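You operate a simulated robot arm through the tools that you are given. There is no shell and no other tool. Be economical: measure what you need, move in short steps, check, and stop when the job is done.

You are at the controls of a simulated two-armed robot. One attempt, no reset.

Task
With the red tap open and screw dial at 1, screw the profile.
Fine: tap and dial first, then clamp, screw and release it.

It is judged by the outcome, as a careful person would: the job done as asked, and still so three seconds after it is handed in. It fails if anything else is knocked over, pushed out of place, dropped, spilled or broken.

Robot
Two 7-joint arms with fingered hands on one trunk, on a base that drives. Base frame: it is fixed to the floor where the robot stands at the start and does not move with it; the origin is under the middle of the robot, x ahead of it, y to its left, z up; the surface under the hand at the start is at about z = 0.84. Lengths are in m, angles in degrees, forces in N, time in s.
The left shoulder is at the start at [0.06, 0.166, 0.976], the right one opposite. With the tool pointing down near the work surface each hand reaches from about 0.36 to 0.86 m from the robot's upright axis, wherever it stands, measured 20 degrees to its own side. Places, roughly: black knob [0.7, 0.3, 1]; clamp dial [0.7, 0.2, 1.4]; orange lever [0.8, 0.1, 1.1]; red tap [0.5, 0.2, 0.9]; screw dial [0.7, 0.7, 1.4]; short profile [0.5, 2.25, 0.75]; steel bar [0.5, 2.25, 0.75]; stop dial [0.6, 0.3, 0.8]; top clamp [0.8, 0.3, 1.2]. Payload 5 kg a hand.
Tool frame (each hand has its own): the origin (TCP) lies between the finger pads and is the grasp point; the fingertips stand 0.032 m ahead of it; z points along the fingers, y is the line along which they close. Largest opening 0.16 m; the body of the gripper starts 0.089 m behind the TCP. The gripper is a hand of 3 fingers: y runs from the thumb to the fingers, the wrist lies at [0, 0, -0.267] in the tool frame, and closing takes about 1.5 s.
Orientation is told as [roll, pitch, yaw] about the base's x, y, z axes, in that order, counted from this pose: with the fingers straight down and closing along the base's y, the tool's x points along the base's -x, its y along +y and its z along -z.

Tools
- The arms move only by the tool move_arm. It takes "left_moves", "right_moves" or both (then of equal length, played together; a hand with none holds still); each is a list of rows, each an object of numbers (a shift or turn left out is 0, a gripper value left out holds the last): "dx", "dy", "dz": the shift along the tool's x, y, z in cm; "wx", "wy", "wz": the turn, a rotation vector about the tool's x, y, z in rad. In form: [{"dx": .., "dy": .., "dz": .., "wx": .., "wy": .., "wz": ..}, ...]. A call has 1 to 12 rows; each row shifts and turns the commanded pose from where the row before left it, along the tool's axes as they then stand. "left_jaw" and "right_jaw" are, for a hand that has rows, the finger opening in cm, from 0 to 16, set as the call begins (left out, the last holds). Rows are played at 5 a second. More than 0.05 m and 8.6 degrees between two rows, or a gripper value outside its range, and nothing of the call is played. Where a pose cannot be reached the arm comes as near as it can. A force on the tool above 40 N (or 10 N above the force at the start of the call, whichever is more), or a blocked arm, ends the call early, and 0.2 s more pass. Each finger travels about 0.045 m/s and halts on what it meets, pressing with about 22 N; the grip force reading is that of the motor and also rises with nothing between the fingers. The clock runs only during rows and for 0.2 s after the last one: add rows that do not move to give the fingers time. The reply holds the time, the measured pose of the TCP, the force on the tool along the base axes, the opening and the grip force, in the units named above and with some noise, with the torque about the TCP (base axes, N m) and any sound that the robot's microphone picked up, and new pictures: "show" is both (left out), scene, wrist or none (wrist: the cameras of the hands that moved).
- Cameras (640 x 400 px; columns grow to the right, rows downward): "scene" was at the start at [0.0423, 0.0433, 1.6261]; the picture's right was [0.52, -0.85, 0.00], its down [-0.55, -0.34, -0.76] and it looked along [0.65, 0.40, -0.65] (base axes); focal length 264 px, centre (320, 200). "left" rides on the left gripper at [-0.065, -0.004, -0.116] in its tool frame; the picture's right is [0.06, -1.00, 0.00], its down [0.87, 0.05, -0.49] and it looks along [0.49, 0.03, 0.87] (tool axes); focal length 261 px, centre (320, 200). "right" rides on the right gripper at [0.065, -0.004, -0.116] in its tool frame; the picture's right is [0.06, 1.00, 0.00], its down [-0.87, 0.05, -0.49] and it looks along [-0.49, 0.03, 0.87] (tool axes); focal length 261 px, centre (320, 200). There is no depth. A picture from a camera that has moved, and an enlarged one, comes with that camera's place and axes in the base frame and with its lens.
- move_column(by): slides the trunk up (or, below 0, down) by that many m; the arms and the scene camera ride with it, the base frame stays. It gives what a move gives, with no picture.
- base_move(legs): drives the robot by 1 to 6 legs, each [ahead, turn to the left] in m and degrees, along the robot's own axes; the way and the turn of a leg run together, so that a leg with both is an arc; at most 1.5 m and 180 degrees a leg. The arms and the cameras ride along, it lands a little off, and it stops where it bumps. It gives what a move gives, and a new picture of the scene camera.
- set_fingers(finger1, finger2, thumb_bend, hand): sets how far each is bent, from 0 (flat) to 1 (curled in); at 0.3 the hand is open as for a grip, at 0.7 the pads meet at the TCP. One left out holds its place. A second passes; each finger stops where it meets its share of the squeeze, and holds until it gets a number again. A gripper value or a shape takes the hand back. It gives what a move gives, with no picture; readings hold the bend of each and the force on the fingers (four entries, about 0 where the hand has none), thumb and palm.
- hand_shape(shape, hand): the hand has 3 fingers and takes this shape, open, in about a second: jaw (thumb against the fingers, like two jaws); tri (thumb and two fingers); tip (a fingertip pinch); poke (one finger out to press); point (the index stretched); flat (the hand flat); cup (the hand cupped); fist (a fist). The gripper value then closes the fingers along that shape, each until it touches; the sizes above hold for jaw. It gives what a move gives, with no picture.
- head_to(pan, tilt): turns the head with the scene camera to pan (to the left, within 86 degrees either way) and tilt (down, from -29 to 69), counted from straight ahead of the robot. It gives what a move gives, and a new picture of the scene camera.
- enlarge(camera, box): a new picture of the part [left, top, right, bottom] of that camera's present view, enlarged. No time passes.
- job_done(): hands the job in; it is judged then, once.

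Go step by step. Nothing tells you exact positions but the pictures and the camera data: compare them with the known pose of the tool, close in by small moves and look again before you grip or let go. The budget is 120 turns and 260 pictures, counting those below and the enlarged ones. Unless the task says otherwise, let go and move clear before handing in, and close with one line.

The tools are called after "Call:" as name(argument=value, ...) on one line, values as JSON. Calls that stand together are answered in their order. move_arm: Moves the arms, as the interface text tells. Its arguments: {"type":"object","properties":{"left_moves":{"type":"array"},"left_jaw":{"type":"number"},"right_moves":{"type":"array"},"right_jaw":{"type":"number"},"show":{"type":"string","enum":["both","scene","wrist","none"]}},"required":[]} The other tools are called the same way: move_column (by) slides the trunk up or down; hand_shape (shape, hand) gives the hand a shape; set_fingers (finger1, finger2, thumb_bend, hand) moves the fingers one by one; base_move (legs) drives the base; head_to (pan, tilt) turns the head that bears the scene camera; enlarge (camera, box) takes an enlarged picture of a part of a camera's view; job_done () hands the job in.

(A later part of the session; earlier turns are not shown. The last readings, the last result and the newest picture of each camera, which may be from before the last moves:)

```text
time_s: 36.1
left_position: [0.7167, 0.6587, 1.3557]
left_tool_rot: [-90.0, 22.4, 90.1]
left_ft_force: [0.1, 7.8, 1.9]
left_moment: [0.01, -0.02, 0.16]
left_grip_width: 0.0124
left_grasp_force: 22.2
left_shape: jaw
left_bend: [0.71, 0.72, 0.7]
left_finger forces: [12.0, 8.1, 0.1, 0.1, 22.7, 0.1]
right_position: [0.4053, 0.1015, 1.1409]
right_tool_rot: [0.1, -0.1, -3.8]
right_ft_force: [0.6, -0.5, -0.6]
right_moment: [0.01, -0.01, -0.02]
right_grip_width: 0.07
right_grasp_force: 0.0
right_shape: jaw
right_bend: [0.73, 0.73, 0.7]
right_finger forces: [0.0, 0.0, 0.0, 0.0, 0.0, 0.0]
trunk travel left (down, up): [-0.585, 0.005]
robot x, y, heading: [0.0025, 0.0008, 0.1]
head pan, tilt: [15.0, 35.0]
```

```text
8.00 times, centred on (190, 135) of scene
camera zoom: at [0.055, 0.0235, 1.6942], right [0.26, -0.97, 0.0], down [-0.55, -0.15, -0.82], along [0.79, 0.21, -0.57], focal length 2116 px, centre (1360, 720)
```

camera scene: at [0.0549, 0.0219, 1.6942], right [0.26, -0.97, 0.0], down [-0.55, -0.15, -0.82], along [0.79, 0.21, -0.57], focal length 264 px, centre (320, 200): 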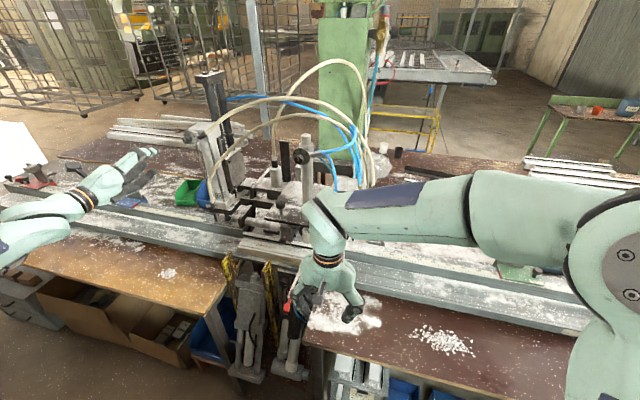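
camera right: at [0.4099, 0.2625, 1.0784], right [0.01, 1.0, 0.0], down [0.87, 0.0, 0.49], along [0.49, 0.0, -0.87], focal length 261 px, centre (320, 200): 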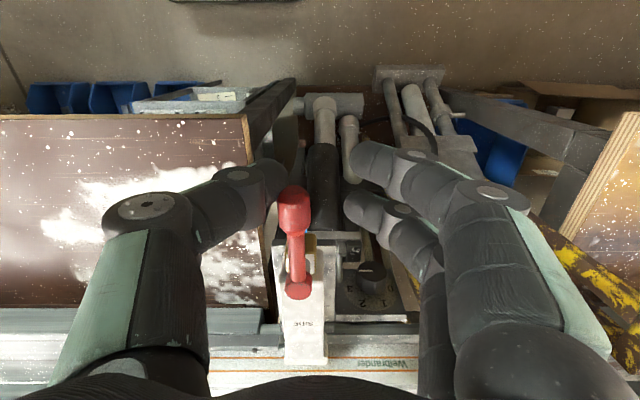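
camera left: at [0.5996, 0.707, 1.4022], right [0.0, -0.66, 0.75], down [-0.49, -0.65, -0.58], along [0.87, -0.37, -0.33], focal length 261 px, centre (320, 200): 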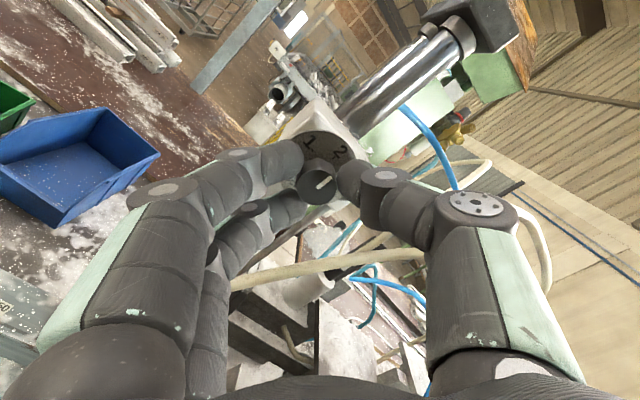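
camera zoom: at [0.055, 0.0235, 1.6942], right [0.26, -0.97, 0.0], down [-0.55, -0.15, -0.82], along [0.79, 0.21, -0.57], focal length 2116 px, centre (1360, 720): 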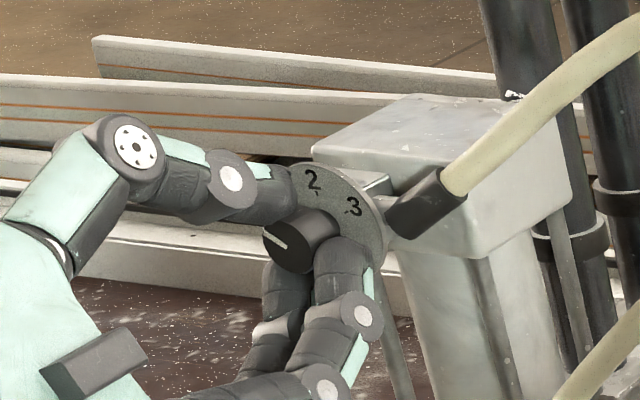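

The mark now stands against tick 1. I'll open the fingers and back straight out, then check.

Call:
move_arm(left_jaw=5.5, left_moves=[{}, {}, {}, {}, {"dz": -3}, {"dz": -4}, {"dz": -4}, {"dz": -4}, {"dz": -4}, {"dz": -4}, {"dz": -4}], show="scene")

Call:
enlarge(camera="left", box=[260, 60, 380, 160])

Call:
enlarge(camera="scene", box=[160, 110, 220, 160])

```text
time_s: 38.5
left_position: [0.4448, 0.6564, 1.3593]
left_tool_rot: [-90.0, 22.3, 89.9]
left_ft_force: [0.1, -0.5, 0.2]
left_moment: [0.01, -0.01, 0.03]
left_grip_width: 0.0547
left_grasp_force: 0.0
left_shape: jaw
left_bend: [0.73, 0.73, 0.7]
left_finger forces: [0.0, 0.0, 0.0, 0.0, 0.0, 0.0]
right_position: [0.4058, 0.0991, 1.142]
right_tool_rot: [0.1, 0.0, -4.0]
right_ft_force: [0.6, -0.8, 1.2]
right_moment: [0.03, -0.02, 0.02]
right_grip_width: 0.0697
right_grasp_force: 0.0
right_shape: jaw
right_bend: [0.73, 0.73, 0.7]
right_finger forces: [0.0, 0.1, 0.1, 0.0, 0.0, 0.0]
trunk travel left (down, up): [-0.585, 0.005]
robot x, y, heading: [-0.0022, -0.0008, 0.2]
head pan, tilt: [15.0, 35.0]
camera scene: at [0.0539, 0.0215, 1.6943], right [0.26, -0.97, 0.0], down [-0.55, -0.15, -0.82], along [0.79, 0.21, -0.57], focal length 264 px, centre (320, 200)
```

scene: 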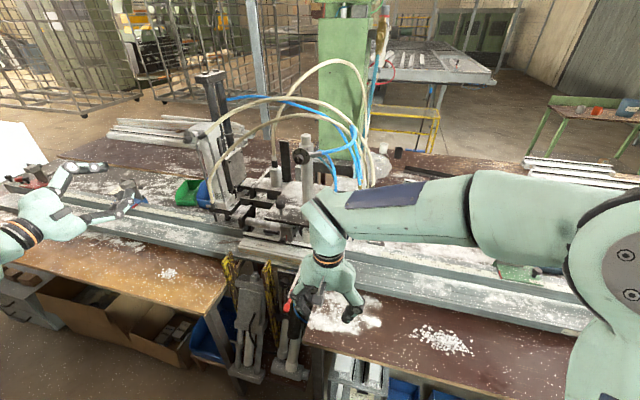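

```text
4.00 times, centred on (320, 110) of left
camera zoom: at [0.3285, 0.7178, 1.3392], right [0.0, 0.32, 0.95], down [-0.49, -0.82, 0.28], along [0.87, -0.47, 0.16], focal length 1043 px, centre (320, 560)
```

zoom: 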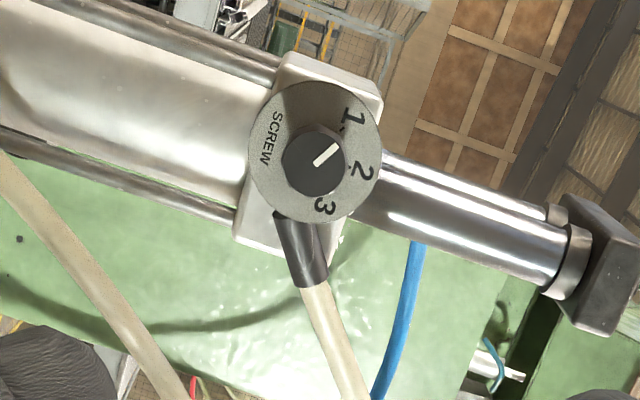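

```text
8.00 times, centred on (190, 135) of scene
camera zoom: at [0.0539, 0.0215, 1.6943], right [0.26, -0.97, 0.0], down [-0.55, -0.15, -0.82], along [0.79, 0.21, -0.57], focal length 2116 px, centre (1360, 720)
```

zoom: 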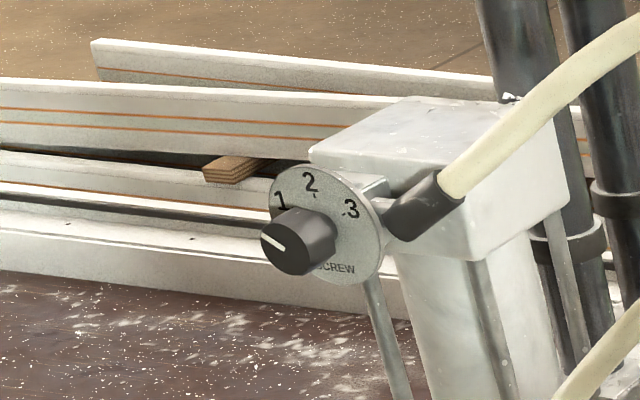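

The dial reads 1. Now the CLAMP lever: its hub is around (0.86, 0.05, 0.98) and its grip is to the right and up, near (0.87, -0.02, 1.025). I'll bring the right hand closer, tilted forward, to look.

Call:
move_arm(right_moves=[{"dy": -3.5, "dx": -2, "dz": -1}, {"dy": -3.5, "dx": -3}, {"dy": -3.5, "dx": -3}, {"dx": -3}, {"wy": -0.14, "wz": 0.0}, {"wy": -0.14}, {"wy": -0.14}, {"wy": -0.14}, {"wy": -0.14}, {"wy": -0.14}, {"wy": -0.14}])

Call:
enlarge(camera="right", box=[240, 120, 400, 260])

Call:
enlarge(camera="scene", box=[330, 150, 450, 240])

```text
time_s: 40.9
left_position: [0.4472, 0.6569, 1.3585]
left_tool_rot: [-89.9, 22.4, 90.0]
left_ft_force: [0.4, -0.3, 0.5]
left_moment: [0.03, -0.02, -0.06]
left_grip_width: 0.0547
left_grasp_force: 0.1
left_shape: jaw
left_bend: [0.73, 0.73, 0.7]
left_finger forces: [0.0, 0.0, 0.1, 0.0, 0.0, 0.0]
right_position: [0.5091, -0.0109, 1.1505]
right_tool_rot: [0.0, -56.1, -3.8]
right_ft_force: [-0.7, -0.3, 0.1]
right_moment: [0.01, 0.03, 0.01]
right_grip_width: 0.07
right_grasp_force: 0.2
right_shape: jaw
right_bend: [0.73, 0.73, 0.7]
right_finger forces: [0.0, 0.1, 0.0, 0.0, 0.1, 0.0]
trunk travel left (down, up): [-0.585, 0.005]
robot x, y, heading: [-0.0027, 0.0022, -0.0]
head pan, tilt: [15.0, 35.0]
camera scene: at [0.0549, 0.0227, 1.6943], right [0.26, -0.97, 0.0], down [-0.55, -0.15, -0.82], along [0.79, 0.21, -0.57], focal length 264 px, centre (320, 200)
camera right: at [0.3755, -0.0061, 1.1622], right [0.03, 1.0, -0.05], down [0.08, 0.05, 1.0], along [1.0, -0.04, -0.08], focal length 261 px, centre (320, 200)
```

scene: 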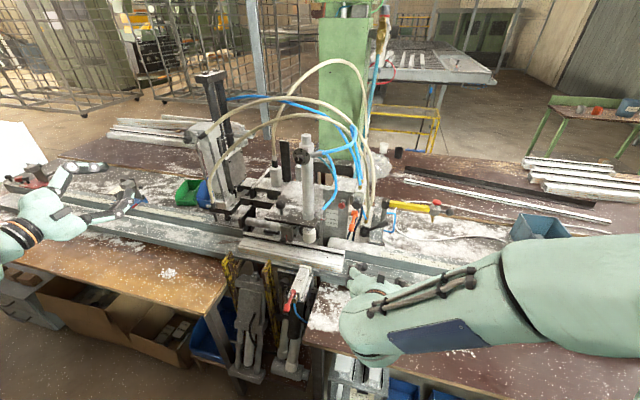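
right: 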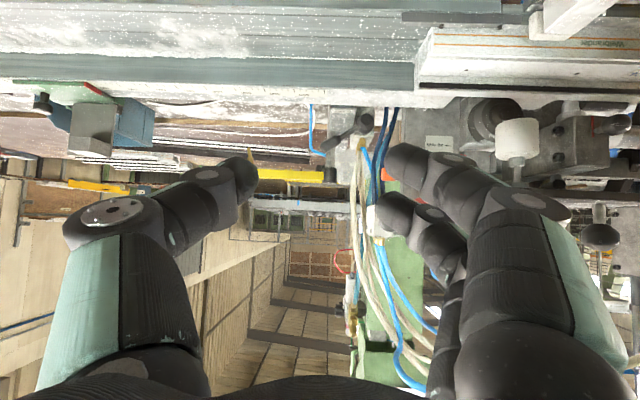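

```text
2.86 times, centred on (320, 190) of right
camera zoom: at [0.3755, -0.0061, 1.1622], right [0.03, 1.0, -0.05], down [0.08, 0.05, 1.0], along [1.0, -0.04, -0.08], focal length 745 px, centre (320, 229)
```

zoom: 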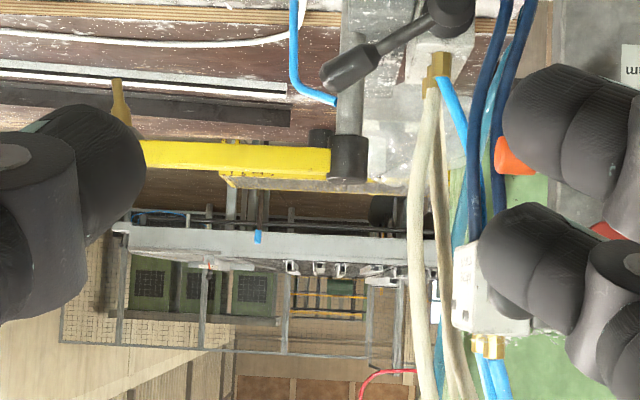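

```text
4.44 times, centred on (390, 195) of scene
camera zoom: at [0.0549, 0.0227, 1.6943], right [0.26, -0.97, 0.0], down [-0.55, -0.15, -0.82], along [0.79, 0.21, -0.57], focal length 1176 px, centre (9, 222)
```

zoom: 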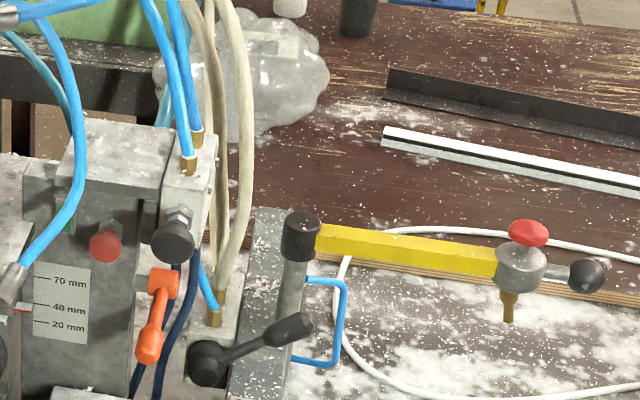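

I want to be sure which control clamps and which screws, so I'll trace the hoses at both valves.

Call:
enlarge(camera="scene", box=[355, 165, 403, 235])

Call:
enlarge(camera="scene", box=[310, 90, 400, 180])

Call:
enlarge(camera="right", box=[300, 90, 420, 165])

Call:
enlarge(camera="right", box=[325, 150, 445, 390])

```text
5.71 times, centred on (379, 200) of scene
camera zoom: at [0.0549, 0.0227, 1.6943], right [0.26, -0.97, 0.0], down [-0.55, -0.15, -0.82], along [0.79, 0.21, -0.57], focal length 1511 px, centre (-17, 200)
```

zoom: 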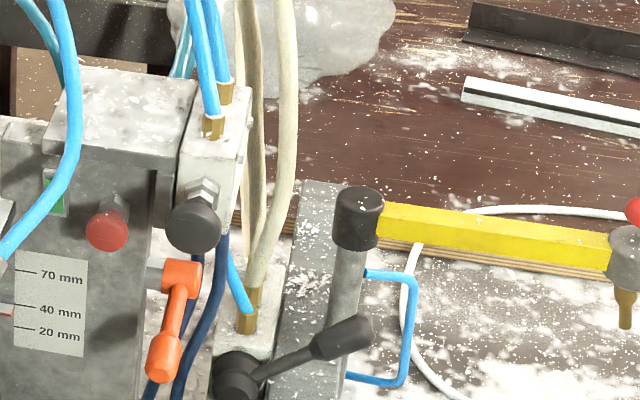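

```text
4.44 times, centred on (355, 135) of scene
camera zoom: at [0.0549, 0.0227, 1.6943], right [0.26, -0.97, 0.0], down [-0.55, -0.15, -0.82], along [0.79, 0.21, -0.57], focal length 1176 px, centre (164, 489)
```

zoom: 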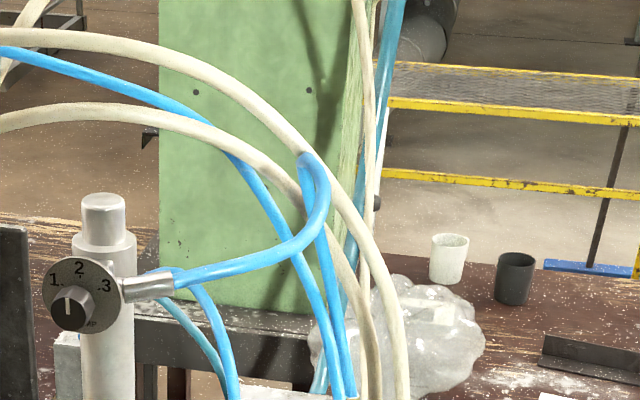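

```text
5.33 times, centred on (360, 128) of right
camera zoom: at [0.3755, -0.0061, 1.1622], right [0.03, 1.0, -0.05], down [0.08, 0.05, 1.0], along [1.0, -0.04, -0.08], focal length 1390 px, centre (107, 587)
```

zoom: 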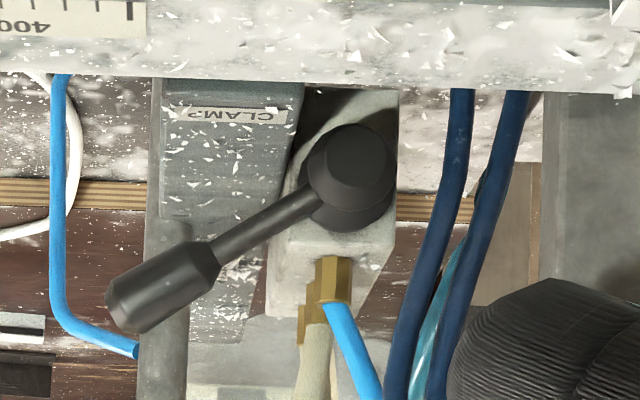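

```text
1.67 times, centred on (385, 270) of right
camera zoom: at [0.3755, -0.0061, 1.1622], right [0.03, 1.0, -0.05], down [0.08, 0.05, 1.0], along [1.0, -0.04, -0.08], focal length 434 px, centre (212, 83)
```

zoom: 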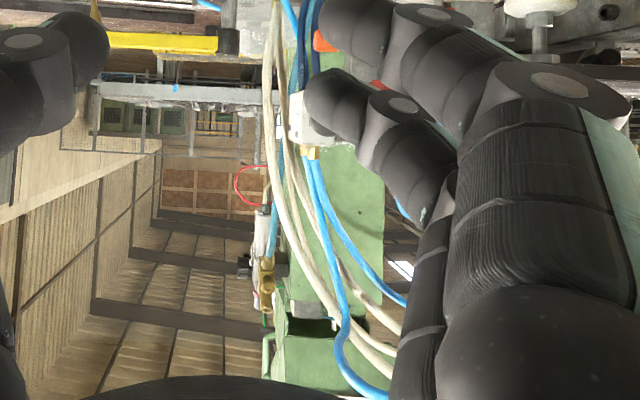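

Call:
enlarge(camera="scene", box=[262, 200, 318, 250])

Call:
enlarge(camera="right", box=[440, 80, 640, 200])

Call:
enlarge(camera="scene", box=[335, 200, 375, 235])

```text
8.00 times, centred on (290, 225) of scene
camera zoom: at [0.0549, 0.0227, 1.6943], right [0.26, -0.97, 0.0], down [-0.55, -0.15, -0.82], along [0.79, 0.21, -0.57], focal length 2116 px, centre (560, 0)
```

zoom: 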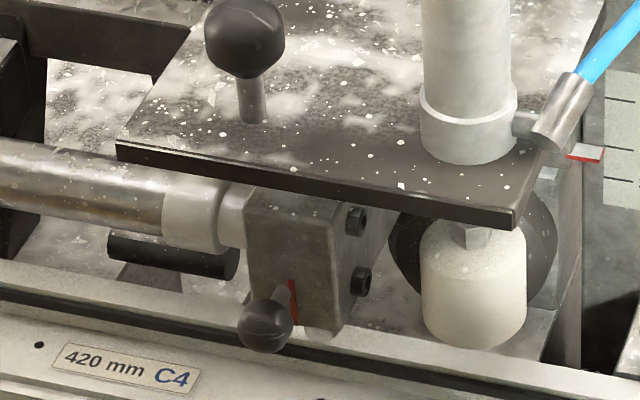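

```text
3.20 times, centred on (540, 140) of right
camera zoom: at [0.3755, -0.0061, 1.1622], right [0.03, 1.0, -0.05], down [0.08, 0.05, 1.0], along [1.0, -0.04, -0.08], focal length 834 px, centre (-384, 392)
```

zoom: 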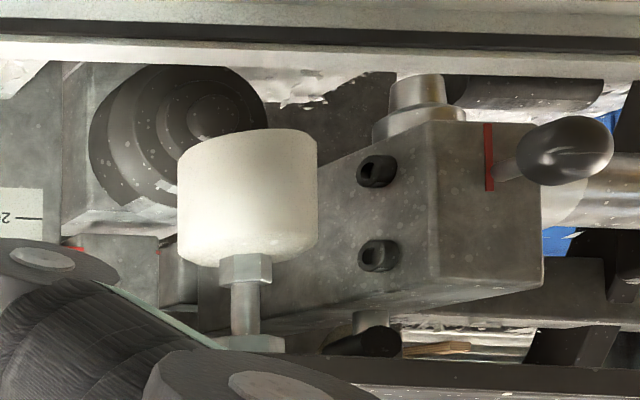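

```text
11.43 times, centred on (355, 218) of scene
camera zoom: at [0.0549, 0.0227, 1.6943], right [0.26, -0.97, 0.0], down [-0.55, -0.15, -0.82], along [0.79, 0.21, -0.57], focal length 3023 px, centre (-80, 0)
```

zoom: 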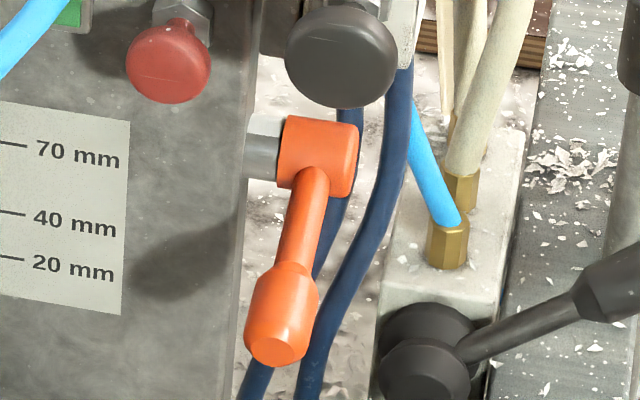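

The orange lever is only the height lock, with the 40 mm scale beside it. So the black lever valve beside the CLAMP plate works the clamp and the black palm button starts the screwing. I'll rotate the right hand so its jaws can straddle the lever.

Call:
move_arm(right_jaw=7, right_moves=[{"wx": -0.056, "wz": -0.038}, {"wz": 0.14}, {"wz": 0.14}, {"wz": 0.14}, {"wz": 0.14}, {"wz": 0.14}, {"wz": 0.14}, {"wz": 0.14}, {"wz": 0.12}, {}], show="wrist")

```text
time_s: 43.1
left_position: [0.4465, 0.6579, 1.3591]
left_tool_rot: [-90.0, 22.3, 90.1]
left_ft_force: [0.3, -1.0, -0.1]
left_moment: [-0.03, 0.02, -0.01]
left_grip_width: 0.0545
left_grasp_force: 0.0
left_shape: jaw
left_bend: [0.73, 0.73, 0.7]
left_finger forces: [0.0, 0.1, 0.0, 0.0, 0.0, 0.0]
right_position: [0.5076, -0.0129, 1.1511]
right_tool_rot: [53.2, -22.1, -74.2]
right_ft_force: [1.2, -0.5, 0.9]
right_moment: [0.01, 0.0, 0.01]
right_grip_width: 0.0697
right_grasp_force: 0.0
right_shape: jaw
right_bend: [0.73, 0.73, 0.7]
right_finger forces: [0.0, 0.0, 0.1, 0.1, 0.0, 0.0]
trunk travel left (down, up): [-0.585, 0.005]
robot x, y, heading: [-0.0035, -0.0047, -0.1]
head pan, tilt: [15.0, 35.0]
camera right: at [0.3932, 0.0448, 1.1887], right [0.48, 0.51, 0.72], down [-0.16, -0.75, 0.64], along [0.86, -0.42, -0.28], focal length 261 px, centre (320, 200)
```

right: 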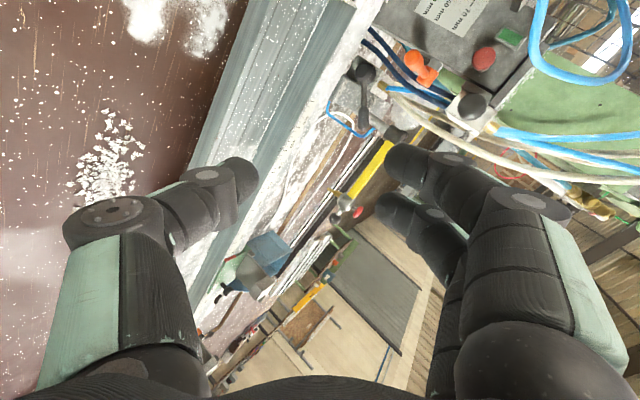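

Call:
enlarge(camera="right", box=[320, 30, 440, 150])

```text
3.33 times, centred on (380, 90) of right
camera zoom: at [0.3932, 0.0448, 1.1887], right [0.48, 0.51, 0.72], down [-0.16, -0.75, 0.64], along [0.86, -0.42, -0.28], focal length 869 px, centre (120, 567)
```

zoom: 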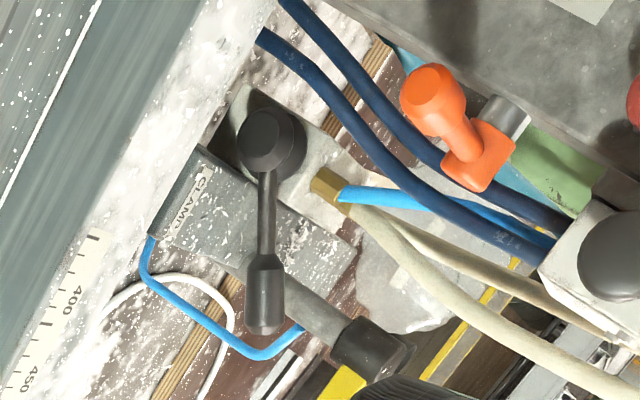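

Call:
move_arm(right_moves=[{"dx": -0.75, "dy": 1.67, "dz": 4.2}, {"dx": -0.75, "dy": 1.67, "dz": 4.2}, {"dx": -0.75, "dy": 1.67, "dz": 4.2}, {"dx": -0.75, "dy": 1.67, "dz": 4.2}, {"dx": -0.75, "dy": 1.67, "dz": 4.2}, {}], show="both")

Call:
enlarge(camera="right", box=[260, 60, 420, 180])

```text
time_s: 44.5
left_position: [0.4452, 0.6555, 1.3603]
left_tool_rot: [-90.0, 22.2, 90.1]
left_ft_force: [-0.4, 0.0, 0.8]
left_moment: [-0.03, -0.01, 0.04]
left_grip_width: 0.0546
left_grasp_force: 0.0
left_shape: jaw
left_bend: [0.73, 0.73, 0.7]
left_finger forces: [0.0, 0.1, 0.0, 0.0, 0.0, 0.1]
right_position: [0.7343, -0.0078, 1.1111]
right_tool_rot: [53.1, -22.2, -74.1]
right_ft_force: [0.6, -0.5, 0.4]
right_moment: [-0.03, 0.0, 0.01]
right_grip_width: 0.0699
right_grasp_force: 0.0
right_shape: jaw
right_bend: [0.73, 0.73, 0.7]
right_finger forces: [0.0, 0.1, 0.1, 0.1, 0.0, 0.0]
trunk travel left (down, up): [-0.585, 0.005]
robot x, y, heading: [-0.002, -0.0001, -0.0]
head pan, tilt: [15.0, 35.0]
camera scene: at [0.0541, 0.0221, 1.6943], right [0.26, -0.97, 0.0], down [-0.55, -0.15, -0.82], along [0.79, 0.21, -0.57], focal length 264 px, centre (320, 200)
camera right: at [0.6185, 0.0491, 1.1481], right [0.48, 0.51, 0.72], down [-0.16, -0.75, 0.64], along [0.86, -0.42, -0.28], focal length 261 px, centre (320, 200)
```

scene: 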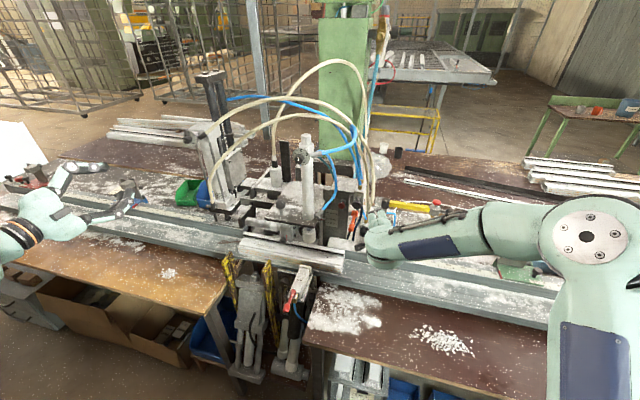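
right: 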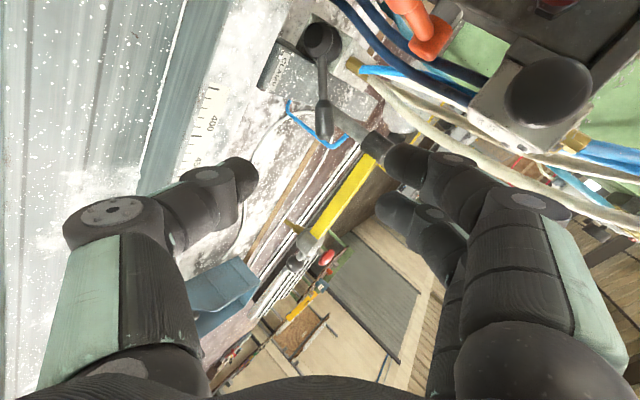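

```text
3.33 times, centred on (340, 120) of right
camera zoom: at [0.6185, 0.0491, 1.1481], right [0.48, 0.51, 0.72], down [-0.16, -0.75, 0.64], along [0.86, -0.42, -0.28], focal length 869 px, centre (253, 467)
```

zoom: 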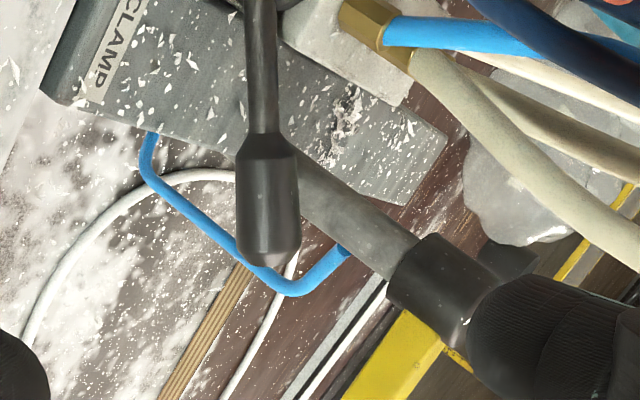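

Triangulated: lever dome (0.893, 0.062, 0.954), grip centre (0.920, -0.011, 0.997), with a post right behind it and the bar below. I'll flatten the hand a bit, narrow the jaw and stop just short of the grip.

Call:
move_arm(right_jaw=5, right_moves=[{"wx": -0.125, "wy": -0.064}, {"wx": -0.125, "wy": -0.064}, {"dx": 0.52, "dy": -1.18, "dz": 3.75}, {"dx": 0.52, "dy": -1.18, "dz": 3.75}, {"dx": 0.52, "dy": -1.18, "dz": 3.75}, {"dx": 0.52, "dy": -1.18, "dz": 2.75}, {}], show="wrist")

Call:
enlarge(camera="scene", box=[340, 170, 420, 240])

```text
time_s: 46.1
left_position: [0.4464, 0.6572, 1.3592]
left_tool_rot: [-90.0, 22.4, 90.0]
left_ft_force: [-1.0, -0.9, 0.1]
left_moment: [0.0, 0.02, 0.01]
left_grip_width: 0.0548
left_grasp_force: 0.0
left_shape: jaw
left_bend: [0.73, 0.73, 0.7]
left_finger forces: [0.0, 0.0, 0.0, 0.0, 0.0, 0.1]
right_position: [0.8505, -0.011, 1.0195]
right_tool_rot: [70.1, -25.5, -81.3]
right_ft_force: [-0.3, 0.1, 0.1]
right_moment: [0.0, 0.0, -0.03]
right_grip_width: 0.05
right_grasp_force: 0.0
right_shape: jaw
right_bend: [0.73, 0.73, 0.7]
right_finger forces: [0.0, 0.1, 0.1, 0.0, 0.0, 0.0]
trunk travel left (down, up): [-0.585, 0.005]
robot x, y, heading: [0.0038, 0.0036, 0.1]
head pan, tilt: [15.0, 35.0]
camera right: at [0.7297, 0.0456, 1.0234], right [0.26, 0.51, 0.82], down [-0.33, -0.75, 0.57], along [0.91, -0.42, -0.03], focal length 261 px, centre (320, 200)
```

right: 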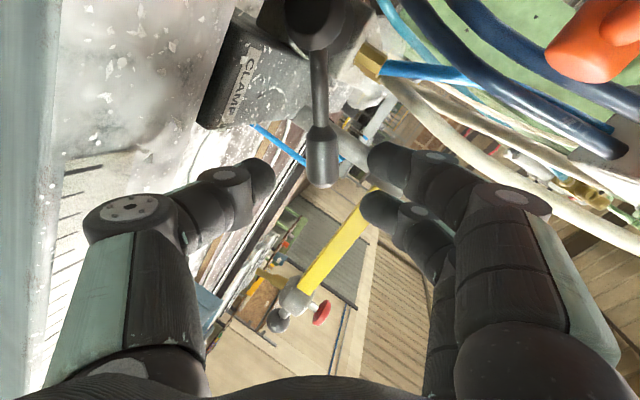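

```text
5.71 times, centred on (380, 205) of scene
camera zoom: at [0.0546, 0.022, 1.6943], right [0.26, -0.97, 0.0], down [-0.55, -0.15, -0.82], along [0.79, 0.21, -0.57], focal length 1511 px, centre (-23, 171)
```

zoom: 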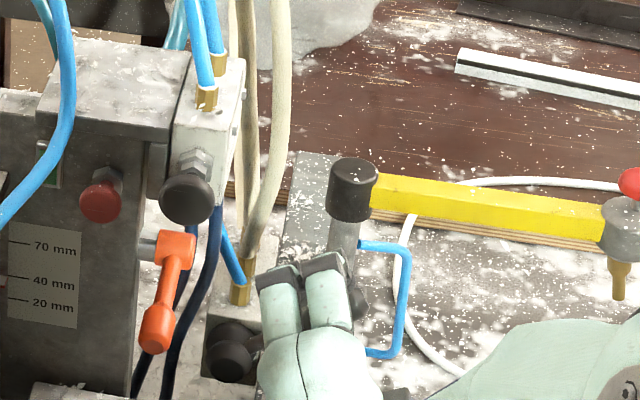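

Call:
move_arm(right_moves=[{"dz": 2}, {"dz": 1.5}, {"dz": 1.5}, {}], show="wrist")

Call:
enlarge(camera="scene", box=[340, 170, 420, 240])

```text
time_s: 47.1
left_position: [0.4451, 0.6568, 1.3591]
left_tool_rot: [-90.0, 22.3, 90.0]
left_ft_force: [-0.5, -0.3, -0.6]
left_moment: [0.0, 0.0, 0.03]
left_grip_width: 0.0547
left_grasp_force: 0.1
left_shape: jaw
left_bend: [0.73, 0.73, 0.7]
left_finger forces: [0.0, 0.0, 0.1, 0.0, 0.1, 0.0]
right_position: [0.8992, -0.0114, 1.0069]
right_tool_rot: [70.5, -25.7, -81.3]
right_ft_force: [1.1, 0.0, 12.1]
right_moment: [-0.44, 0.68, 0.04]
right_grip_width: 0.048
right_grasp_force: 0.0
right_shape: jaw
right_bend: [0.73, 0.73, 0.7]
right_finger forces: [0.0, 0.0, 0.1, 0.0, 12.1, 0.1]
trunk travel left (down, up): [-0.585, 0.005]
robot x, y, heading: [0.0027, 0.0007, 0.2]
head pan, tilt: [15.0, 35.0]
camera right: at [0.7779, 0.0461, 1.0105], right [0.26, 0.51, 0.82], down [-0.34, -0.75, 0.57], along [0.91, -0.42, -0.02], focal length 261 px, centre (320, 200)
```

right: 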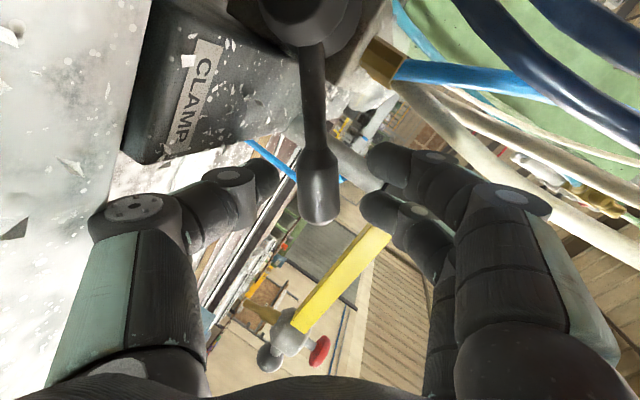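

```text
5.71 times, centred on (380, 205) of scene
camera zoom: at [0.0537, 0.0222, 1.6944], right [0.26, -0.97, 0.0], down [-0.55, -0.15, -0.82], along [0.79, 0.21, -0.57], focal length 1511 px, centre (-23, 171)
```

zoom: 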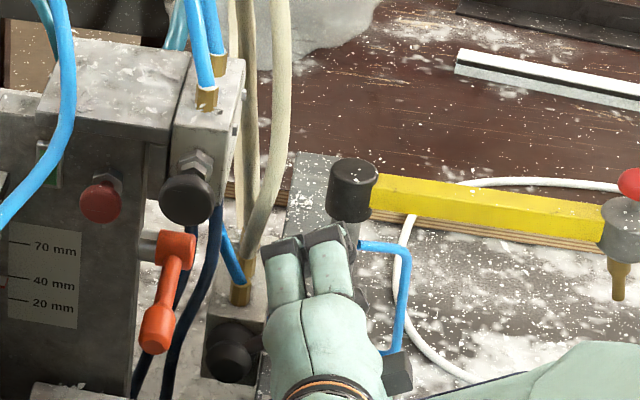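

The thumb is touching the bar below (12 N). I'll raise slightly and narrow the jaw.

Call:
move_arm(right_jaw=3.6, right_moves=[{"dy": 0.7}, {"dy": 0.3}, {}, {}], show="wrist")

```text
time_s: 48.1
left_position: [0.4448, 0.6567, 1.3592]
left_tool_rot: [-89.9, 22.3, 89.9]
left_ft_force: [0.0, 0.1, -0.3]
left_moment: [0.01, 0.01, 0.02]
left_grip_width: 0.0545
left_grasp_force: 0.1
left_shape: jaw
left_bend: [0.73, 0.73, 0.7]
left_finger forces: [0.0, 0.1, 0.0, 0.1, 0.0, 0.0]
right_position: [0.902, -0.0062, 1.0111]
right_tool_rot: [70.1, -25.6, -81.2]
right_ft_force: [-0.5, 1.2, -0.9]
right_moment: [-0.01, -0.01, -0.03]
right_grip_width: 0.0364
right_grasp_force: 0.1
right_shape: jaw
right_bend: [0.73, 0.73, 0.7]
right_finger forces: [0.0, 0.1, 0.0, 0.0, 0.3, 0.0]
trunk travel left (down, up): [-0.585, 0.005]
robot x, y, heading: [-0.003, 0.0001, -0.2]
head pan, tilt: [15.0, 35.0]
camera right: at [0.7805, 0.0509, 1.0161], right [0.26, 0.51, 0.82], down [-0.33, -0.75, 0.57], along [0.91, -0.42, -0.03], focal length 261 px, centre (320, 200)
```

right: 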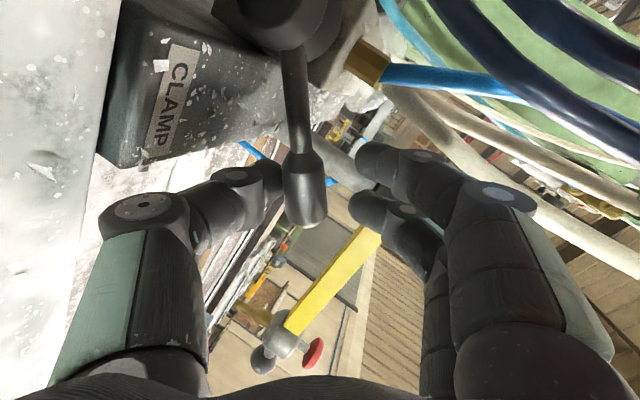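

Both fingers straddle the lever freely. I'll try lifting the lever up around its hub in small steps.

Call:
move_arm(right_moves=[{"dy": 0.8, "dz": -0.23, "dx": 0.06, "wx": 0.014, "wy": -0.027, "wz": -0.095}, {"dy": 0.8, "dz": -0.23, "dx": 0.06, "wx": 0.014, "wy": -0.027, "wz": -0.095}, {}], show="wrist")

```text
time_s: 48.9
left_position: [0.4475, 0.6562, 1.3575]
left_tool_rot: [-89.9, 22.3, 90.0]
left_ft_force: [-0.5, -0.3, 1.5]
left_moment: [0.0, 0.01, 0.01]
left_grip_width: 0.0547
left_grasp_force: 0.1
left_shape: jaw
left_bend: [0.73, 0.73, 0.7]
left_finger forces: [0.0, 0.0, 0.0, 0.0, 0.0, 0.1]
right_position: [0.9013, 0.0042, 1.0222]
right_tool_rot: [67.6, -36.9, -79.6]
right_ft_force: [-1.9, 2.4, -16.6]
right_moment: [0.48, 0.17, 0.0]
right_grip_width: 0.0432
right_grasp_force: 0.0
right_shape: jaw
right_bend: [0.73, 0.73, 0.7]
right_finger forces: [0.0, 0.0, 0.0, 0.1, 14.6, 0.0]
trunk travel left (down, up): [-0.585, 0.005]
robot x, y, heading: [-0.0013, 0.0024, 0.1]
head pan, tilt: [15.0, 35.0]
camera right: at [0.7807, 0.0602, 1.0158], right [0.27, 0.66, 0.7], down [-0.33, -0.62, 0.71], along [0.91, -0.42, 0.05], focal length 261 px, centre (320, 200)
```

right: 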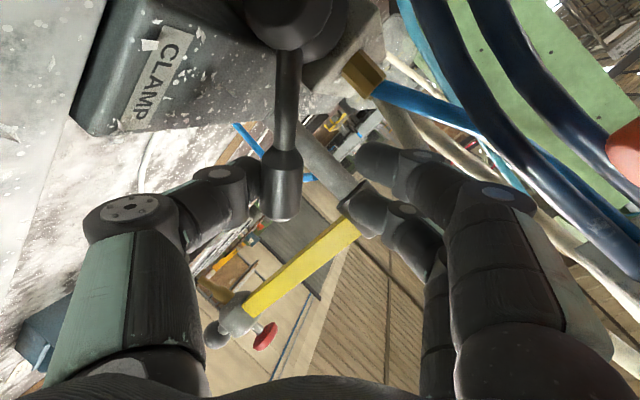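

The lever resists upward (15 N on the thumb, no motion), so that looks like its end stop. I'll back out, close the hand, and come in above the grip to try pressing it down.

Call:
move_arm(right_moves=[{"dy": -0.8, "dz": 0.23, "dx": -0.06, "wx": -0.014, "wy": 0.027, "wz": 0.095}, {"dy": -0.6, "dz": 0.17, "dx": -0.06, "wx": -0.014, "wy": 0.027, "wz": 0.095}, {"dz": -2}, {"dz": -4}, {}], show="none")

Call:
move_arm(right_jaw=0, right_moves=[{"dy": 1.5}, {"dy": 1.5}, {}, {}, {"dz": 2}, {"dz": 2}, {"dz": 1.5}], show="wrist")

Call:
enlarge(camera="scene", box=[340, 170, 420, 240])

```text
time_s: 50.1
left_position: [0.4469, 0.6561, 1.3581]
left_tool_rot: [-89.9, 22.4, 90.0]
left_ft_force: [0.2, 0.2, 0.0]
left_moment: [-0.02, 0.0, 0.01]
left_grip_width: 0.0546
left_grasp_force: 0.0
left_shape: jaw
left_bend: [0.73, 0.73, 0.7]
left_finger forces: [0.0, 0.0, 0.0, 0.1, 0.0, 0.1]
right_position: [0.8447, -0.0076, 1.0326]
right_tool_rot: [70.2, -25.6, -81.4]
right_ft_force: [-0.3, -0.7, 0.1]
right_moment: [-0.02, -0.03, 0.01]
right_grip_width: 0.0362
right_grasp_force: 0.0
right_shape: jaw
right_bend: [0.73, 0.73, 0.7]
right_finger forces: [0.1, 0.1, 0.1, 0.1, 0.0, 0.0]
trunk travel left (down, up): [-0.585, 0.005]
robot x, y, heading: [0.0004, 0.0019, 0.1]
head pan, tilt: [15.0, 35.0]
```

```text
time_s: 51.7
left_position: [0.4471, 0.656, 1.3587]
left_tool_rot: [-90.0, 22.3, 89.9]
left_ft_force: [0.3, -0.1, -0.2]
left_moment: [0.0, -0.01, 0.01]
left_grip_width: 0.0546
left_grasp_force: 0.1
left_shape: jaw
left_bend: [0.73, 0.73, 0.7]
left_finger forces: [0.0, 0.0, 0.0, 0.1, 0.1, 0.0]
right_position: [0.9051, 0.0068, 1.0411]
right_tool_rot: [70.2, -25.7, -81.2]
right_ft_force: [-0.4, 0.2, -0.5]
right_moment: [-0.02, -0.01, -0.02]
right_grip_width: 0.0
right_grasp_force: 21.6
right_shape: jaw
right_bend: [0.65, 0.65, 0.67]
right_finger forces: [0.0, 0.0, 0.0, 0.0, 0.0, 0.0]
trunk travel left (down, up): [-0.585, 0.005]
robot x, y, heading: [-0.0011, 0.0024, -0.0]
head pan, tilt: [15.0, 35.0]
camera right: at [0.7849, 0.0636, 1.045], right [0.26, 0.51, 0.82], down [-0.33, -0.75, 0.57], along [0.91, -0.42, -0.03], focal length 261 px, centre (320, 200)
```

right: 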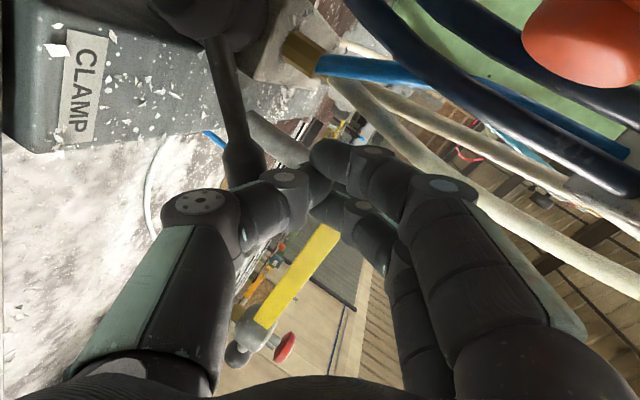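

```text
5.71 times, centred on (380, 205) of scene
camera zoom: at [0.0554, 0.022, 1.6942], right [0.26, -0.97, 0.0], down [-0.55, -0.15, -0.82], along [0.79, 0.21, -0.57], focal length 1511 px, centre (-23, 171)
```

zoom: 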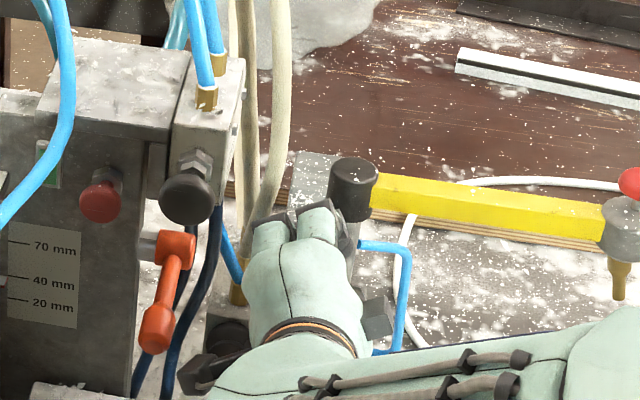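

Call:
move_arm(right_moves=[{"dy": -0.8, "dz": 0.23}, {"dy": -0.8, "dz": 0.23}, {"dy": -0.8, "dz": 0.23}, {}], show="wrist")

```text
time_s: 52.7
left_position: [0.4412, 0.6581, 1.3589]
left_tool_rot: [-90.2, 22.4, 90.0]
left_ft_force: [0.3, 0.4, 0.5]
left_moment: [0.02, 0.01, 0.0]
left_grip_width: 0.0547
left_grasp_force: 0.2
left_shape: jaw
left_bend: [0.73, 0.73, 0.7]
left_finger forces: [0.0, 0.1, 0.1, 0.0, 0.0, 0.1]
right_position: [0.9035, 0.0005, 1.0264]
right_tool_rot: [70.9, -25.6, -81.2]
right_ft_force: [-11.1, 14.3, 36.2]
right_moment: [-0.02, 0.15, -0.06]
right_grip_width: 0.0
right_grasp_force: 22.1
right_shape: jaw
right_bend: [0.65, 0.65, 0.69]
right_finger forces: [0.0, 0.0, 0.0, 0.0, 37.7, 0.0]
trunk travel left (down, up): [-0.585, 0.005]
robot x, y, heading: [0.0003, 0.0009, -0.0]
head pan, tilt: [15.0, 35.0]
camera right: at [0.7816, 0.0567, 1.0295], right [0.25, 0.51, 0.82], down [-0.34, -0.75, 0.57], along [0.91, -0.42, -0.02], focal length 261 px, centre (320, 200)
```

right: 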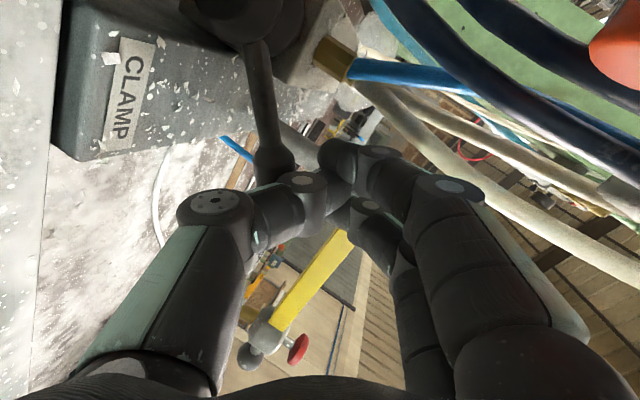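

Pressing down is blocked too (37 N). I'll back off, grip the lever handle properly and feel which way it gives.

Call:
move_arm(right_moves=[{"dy": 0.9, "dz": -0.23}, {"dy": 0.9, "dz": -0.23}, {"dy": 0.6, "dz": -0.23}, {"dz": -3}, {"dz": -3}], show="none")

Call:
move_arm(right_jaw=5, right_moves=[{}, {}, {}, {"dy": -1.5}, {"dy": -1.4}, {}], show="wrist")

Call:
enlarge(camera="right", box=[180, 0, 500, 200])

```text
time_s: 53.9
left_position: [0.446, 0.6572, 1.359]
left_tool_rot: [-89.8, 22.3, 90.1]
left_ft_force: [-0.5, 0.3, -0.2]
left_moment: [0.0, 0.0, -0.02]
left_grip_width: 0.0548
left_grasp_force: 0.0
left_shape: jaw
left_bend: [0.73, 0.73, 0.7]
left_finger forces: [0.0, 0.0, 0.1, 0.1, 0.0, 0.1]
right_position: [0.8448, 0.0062, 1.0589]
right_tool_rot: [70.3, -25.6, -81.2]
right_ft_force: [0.1, 0.2, 0.6]
right_moment: [0.0, -0.03, 0.0]
right_grip_width: 0.0
right_grasp_force: 21.5
right_shape: jaw
right_bend: [0.65, 0.65, 0.69]
right_finger forces: [0.1, 0.0, 0.1, 0.1, 0.1, 0.0]
trunk travel left (down, up): [-0.585, 0.005]
robot x, y, heading: [-0.0003, 0.0015, 0.1]
head pan, tilt: [15.0, 35.0]
```

```text
time_s: 55.3
left_position: [0.4469, 0.6561, 1.3587]
left_tool_rot: [-89.9, 22.3, 90.0]
left_ft_force: [-0.1, 1.0, 0.2]
left_moment: [-0.02, 0.01, 0.03]
left_grip_width: 0.0545
left_grasp_force: 0.0
left_shape: jaw
left_bend: [0.73, 0.73, 0.7]
left_finger forces: [0.0, 0.0, 0.0, 0.0, 0.0, 0.0]
right_position: [0.8401, -0.0047, 1.035]
right_tool_rot: [70.2, -25.6, -81.3]
right_ft_force: [0.0, 0.2, -0.5]
right_moment: [0.01, 0.01, -0.01]
right_grip_width: 0.0496
right_grasp_force: 0.1
right_shape: jaw
right_bend: [0.73, 0.73, 0.7]
right_finger forces: [0.0, 0.1, 0.1, 0.0, 0.0, 0.0]
trunk travel left (down, up): [-0.585, 0.005]
robot x, y, heading: [-0.0003, -0.0015, -0.1]
head pan, tilt: [15.0, 35.0]
camera right: at [0.719, 0.0511, 1.0394], right [0.26, 0.51, 0.82], down [-0.33, -0.75, 0.57], along [0.91, -0.42, -0.03], focal length 261 px, centre (320, 200)
```

right: 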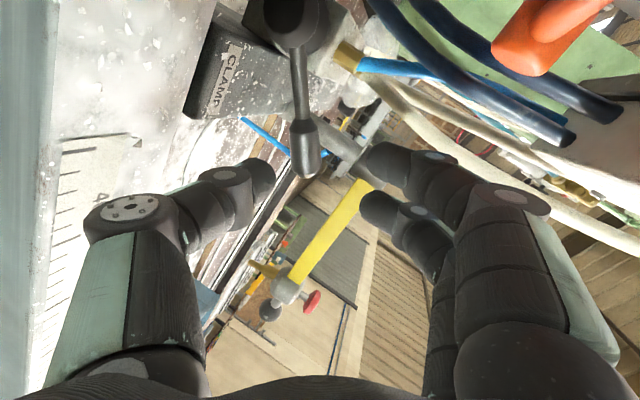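

```text
2.00 times, centred on (340, 100) of right
camera zoom: at [0.719, 0.0511, 1.0394], right [0.26, 0.51, 0.82], down [-0.33, -0.75, 0.57], along [0.91, -0.42, -0.03], focal length 521 px, centre (280, 400)
```

zoom: 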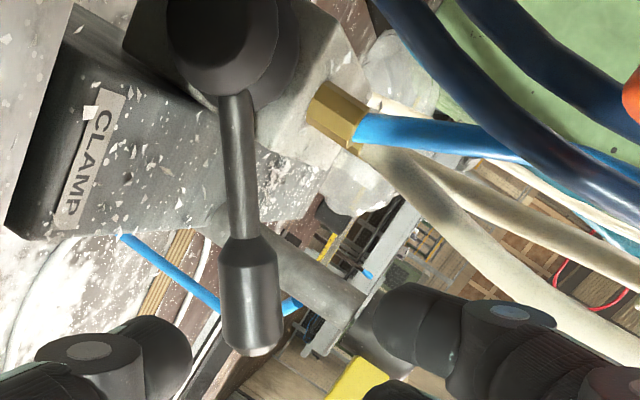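

Call:
move_arm(right_moves=[{"dy": -0.8}, {"dz": 2}, {"dz": 2}, {"dz": 1.6}, {}], show="none")

Call:
move_arm(right_jaw=0, right_moves=[{}, {}, {}, {}, {}, {}], show="wrist")

```text
time_s: 56.5
left_position: [0.446, 0.658, 1.3588]
left_tool_rot: [-89.9, 22.3, 90.0]
left_ft_force: [0.1, 0.2, -0.2]
left_moment: [-0.01, -0.02, 0.01]
left_grip_width: 0.0548
left_grasp_force: 0.1
left_shape: jaw
left_bend: [0.73, 0.73, 0.7]
left_finger forces: [0.0, 0.1, 0.0, 0.1, 0.0, 0.0]
right_position: [0.8919, -0.0084, 1.0108]
right_tool_rot: [70.2, -25.7, -81.1]
right_ft_force: [-0.4, -0.4, 0.0]
right_moment: [-0.01, -0.01, -0.03]
right_grip_width: 0.0495
right_grasp_force: 0.1
right_shape: jaw
right_bend: [0.73, 0.73, 0.7]
right_finger forces: [0.0, 0.0, 0.0, 0.0, 0.1, 0.1]
trunk travel left (down, up): [-0.585, 0.005]
robot x, y, heading: [-0.001, -0.0024, -0.1]
head pan, tilt: [15.0, 35.0]
```

```text
time_s: 57.9
left_position: [0.4462, 0.6571, 1.3589]
left_tool_rot: [-89.9, 22.3, 90.0]
left_ft_force: [0.3, 0.0, 0.8]
left_moment: [0.01, 0.01, -0.02]
left_grip_width: 0.0547
left_grasp_force: 0.1
left_shape: jaw
left_bend: [0.73, 0.73, 0.7]
left_finger forces: [0.1, 0.0, 0.0, 0.1, 0.0, 0.0]
right_position: [0.8913, -0.0083, 1.0107]
right_tool_rot: [70.2, -25.6, -81.2]
right_ft_force: [0.4, -0.1, -0.5]
right_moment: [0.0, -0.04, 0.02]
right_grip_width: 0.0177
right_grasp_force: 22.1
right_shape: jaw
right_bend: [0.71, 0.72, 0.7]
right_finger forces: [9.8, 9.6, 0.0, 0.0, 19.4, 0.0]
trunk travel left (down, up): [-0.585, 0.005]
robot x, y, heading: [0.0004, -0.0026, 0.3]
head pan, tilt: [15.0, 35.0]
camera right: at [0.7705, 0.0477, 1.0147], right [0.26, 0.51, 0.82], down [-0.33, -0.75, 0.57], along [0.91, -0.42, -0.03], focal length 261 px, centre (320, 200)
```

right: 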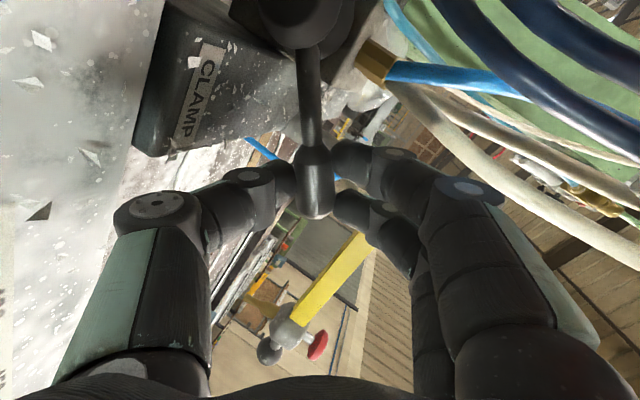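

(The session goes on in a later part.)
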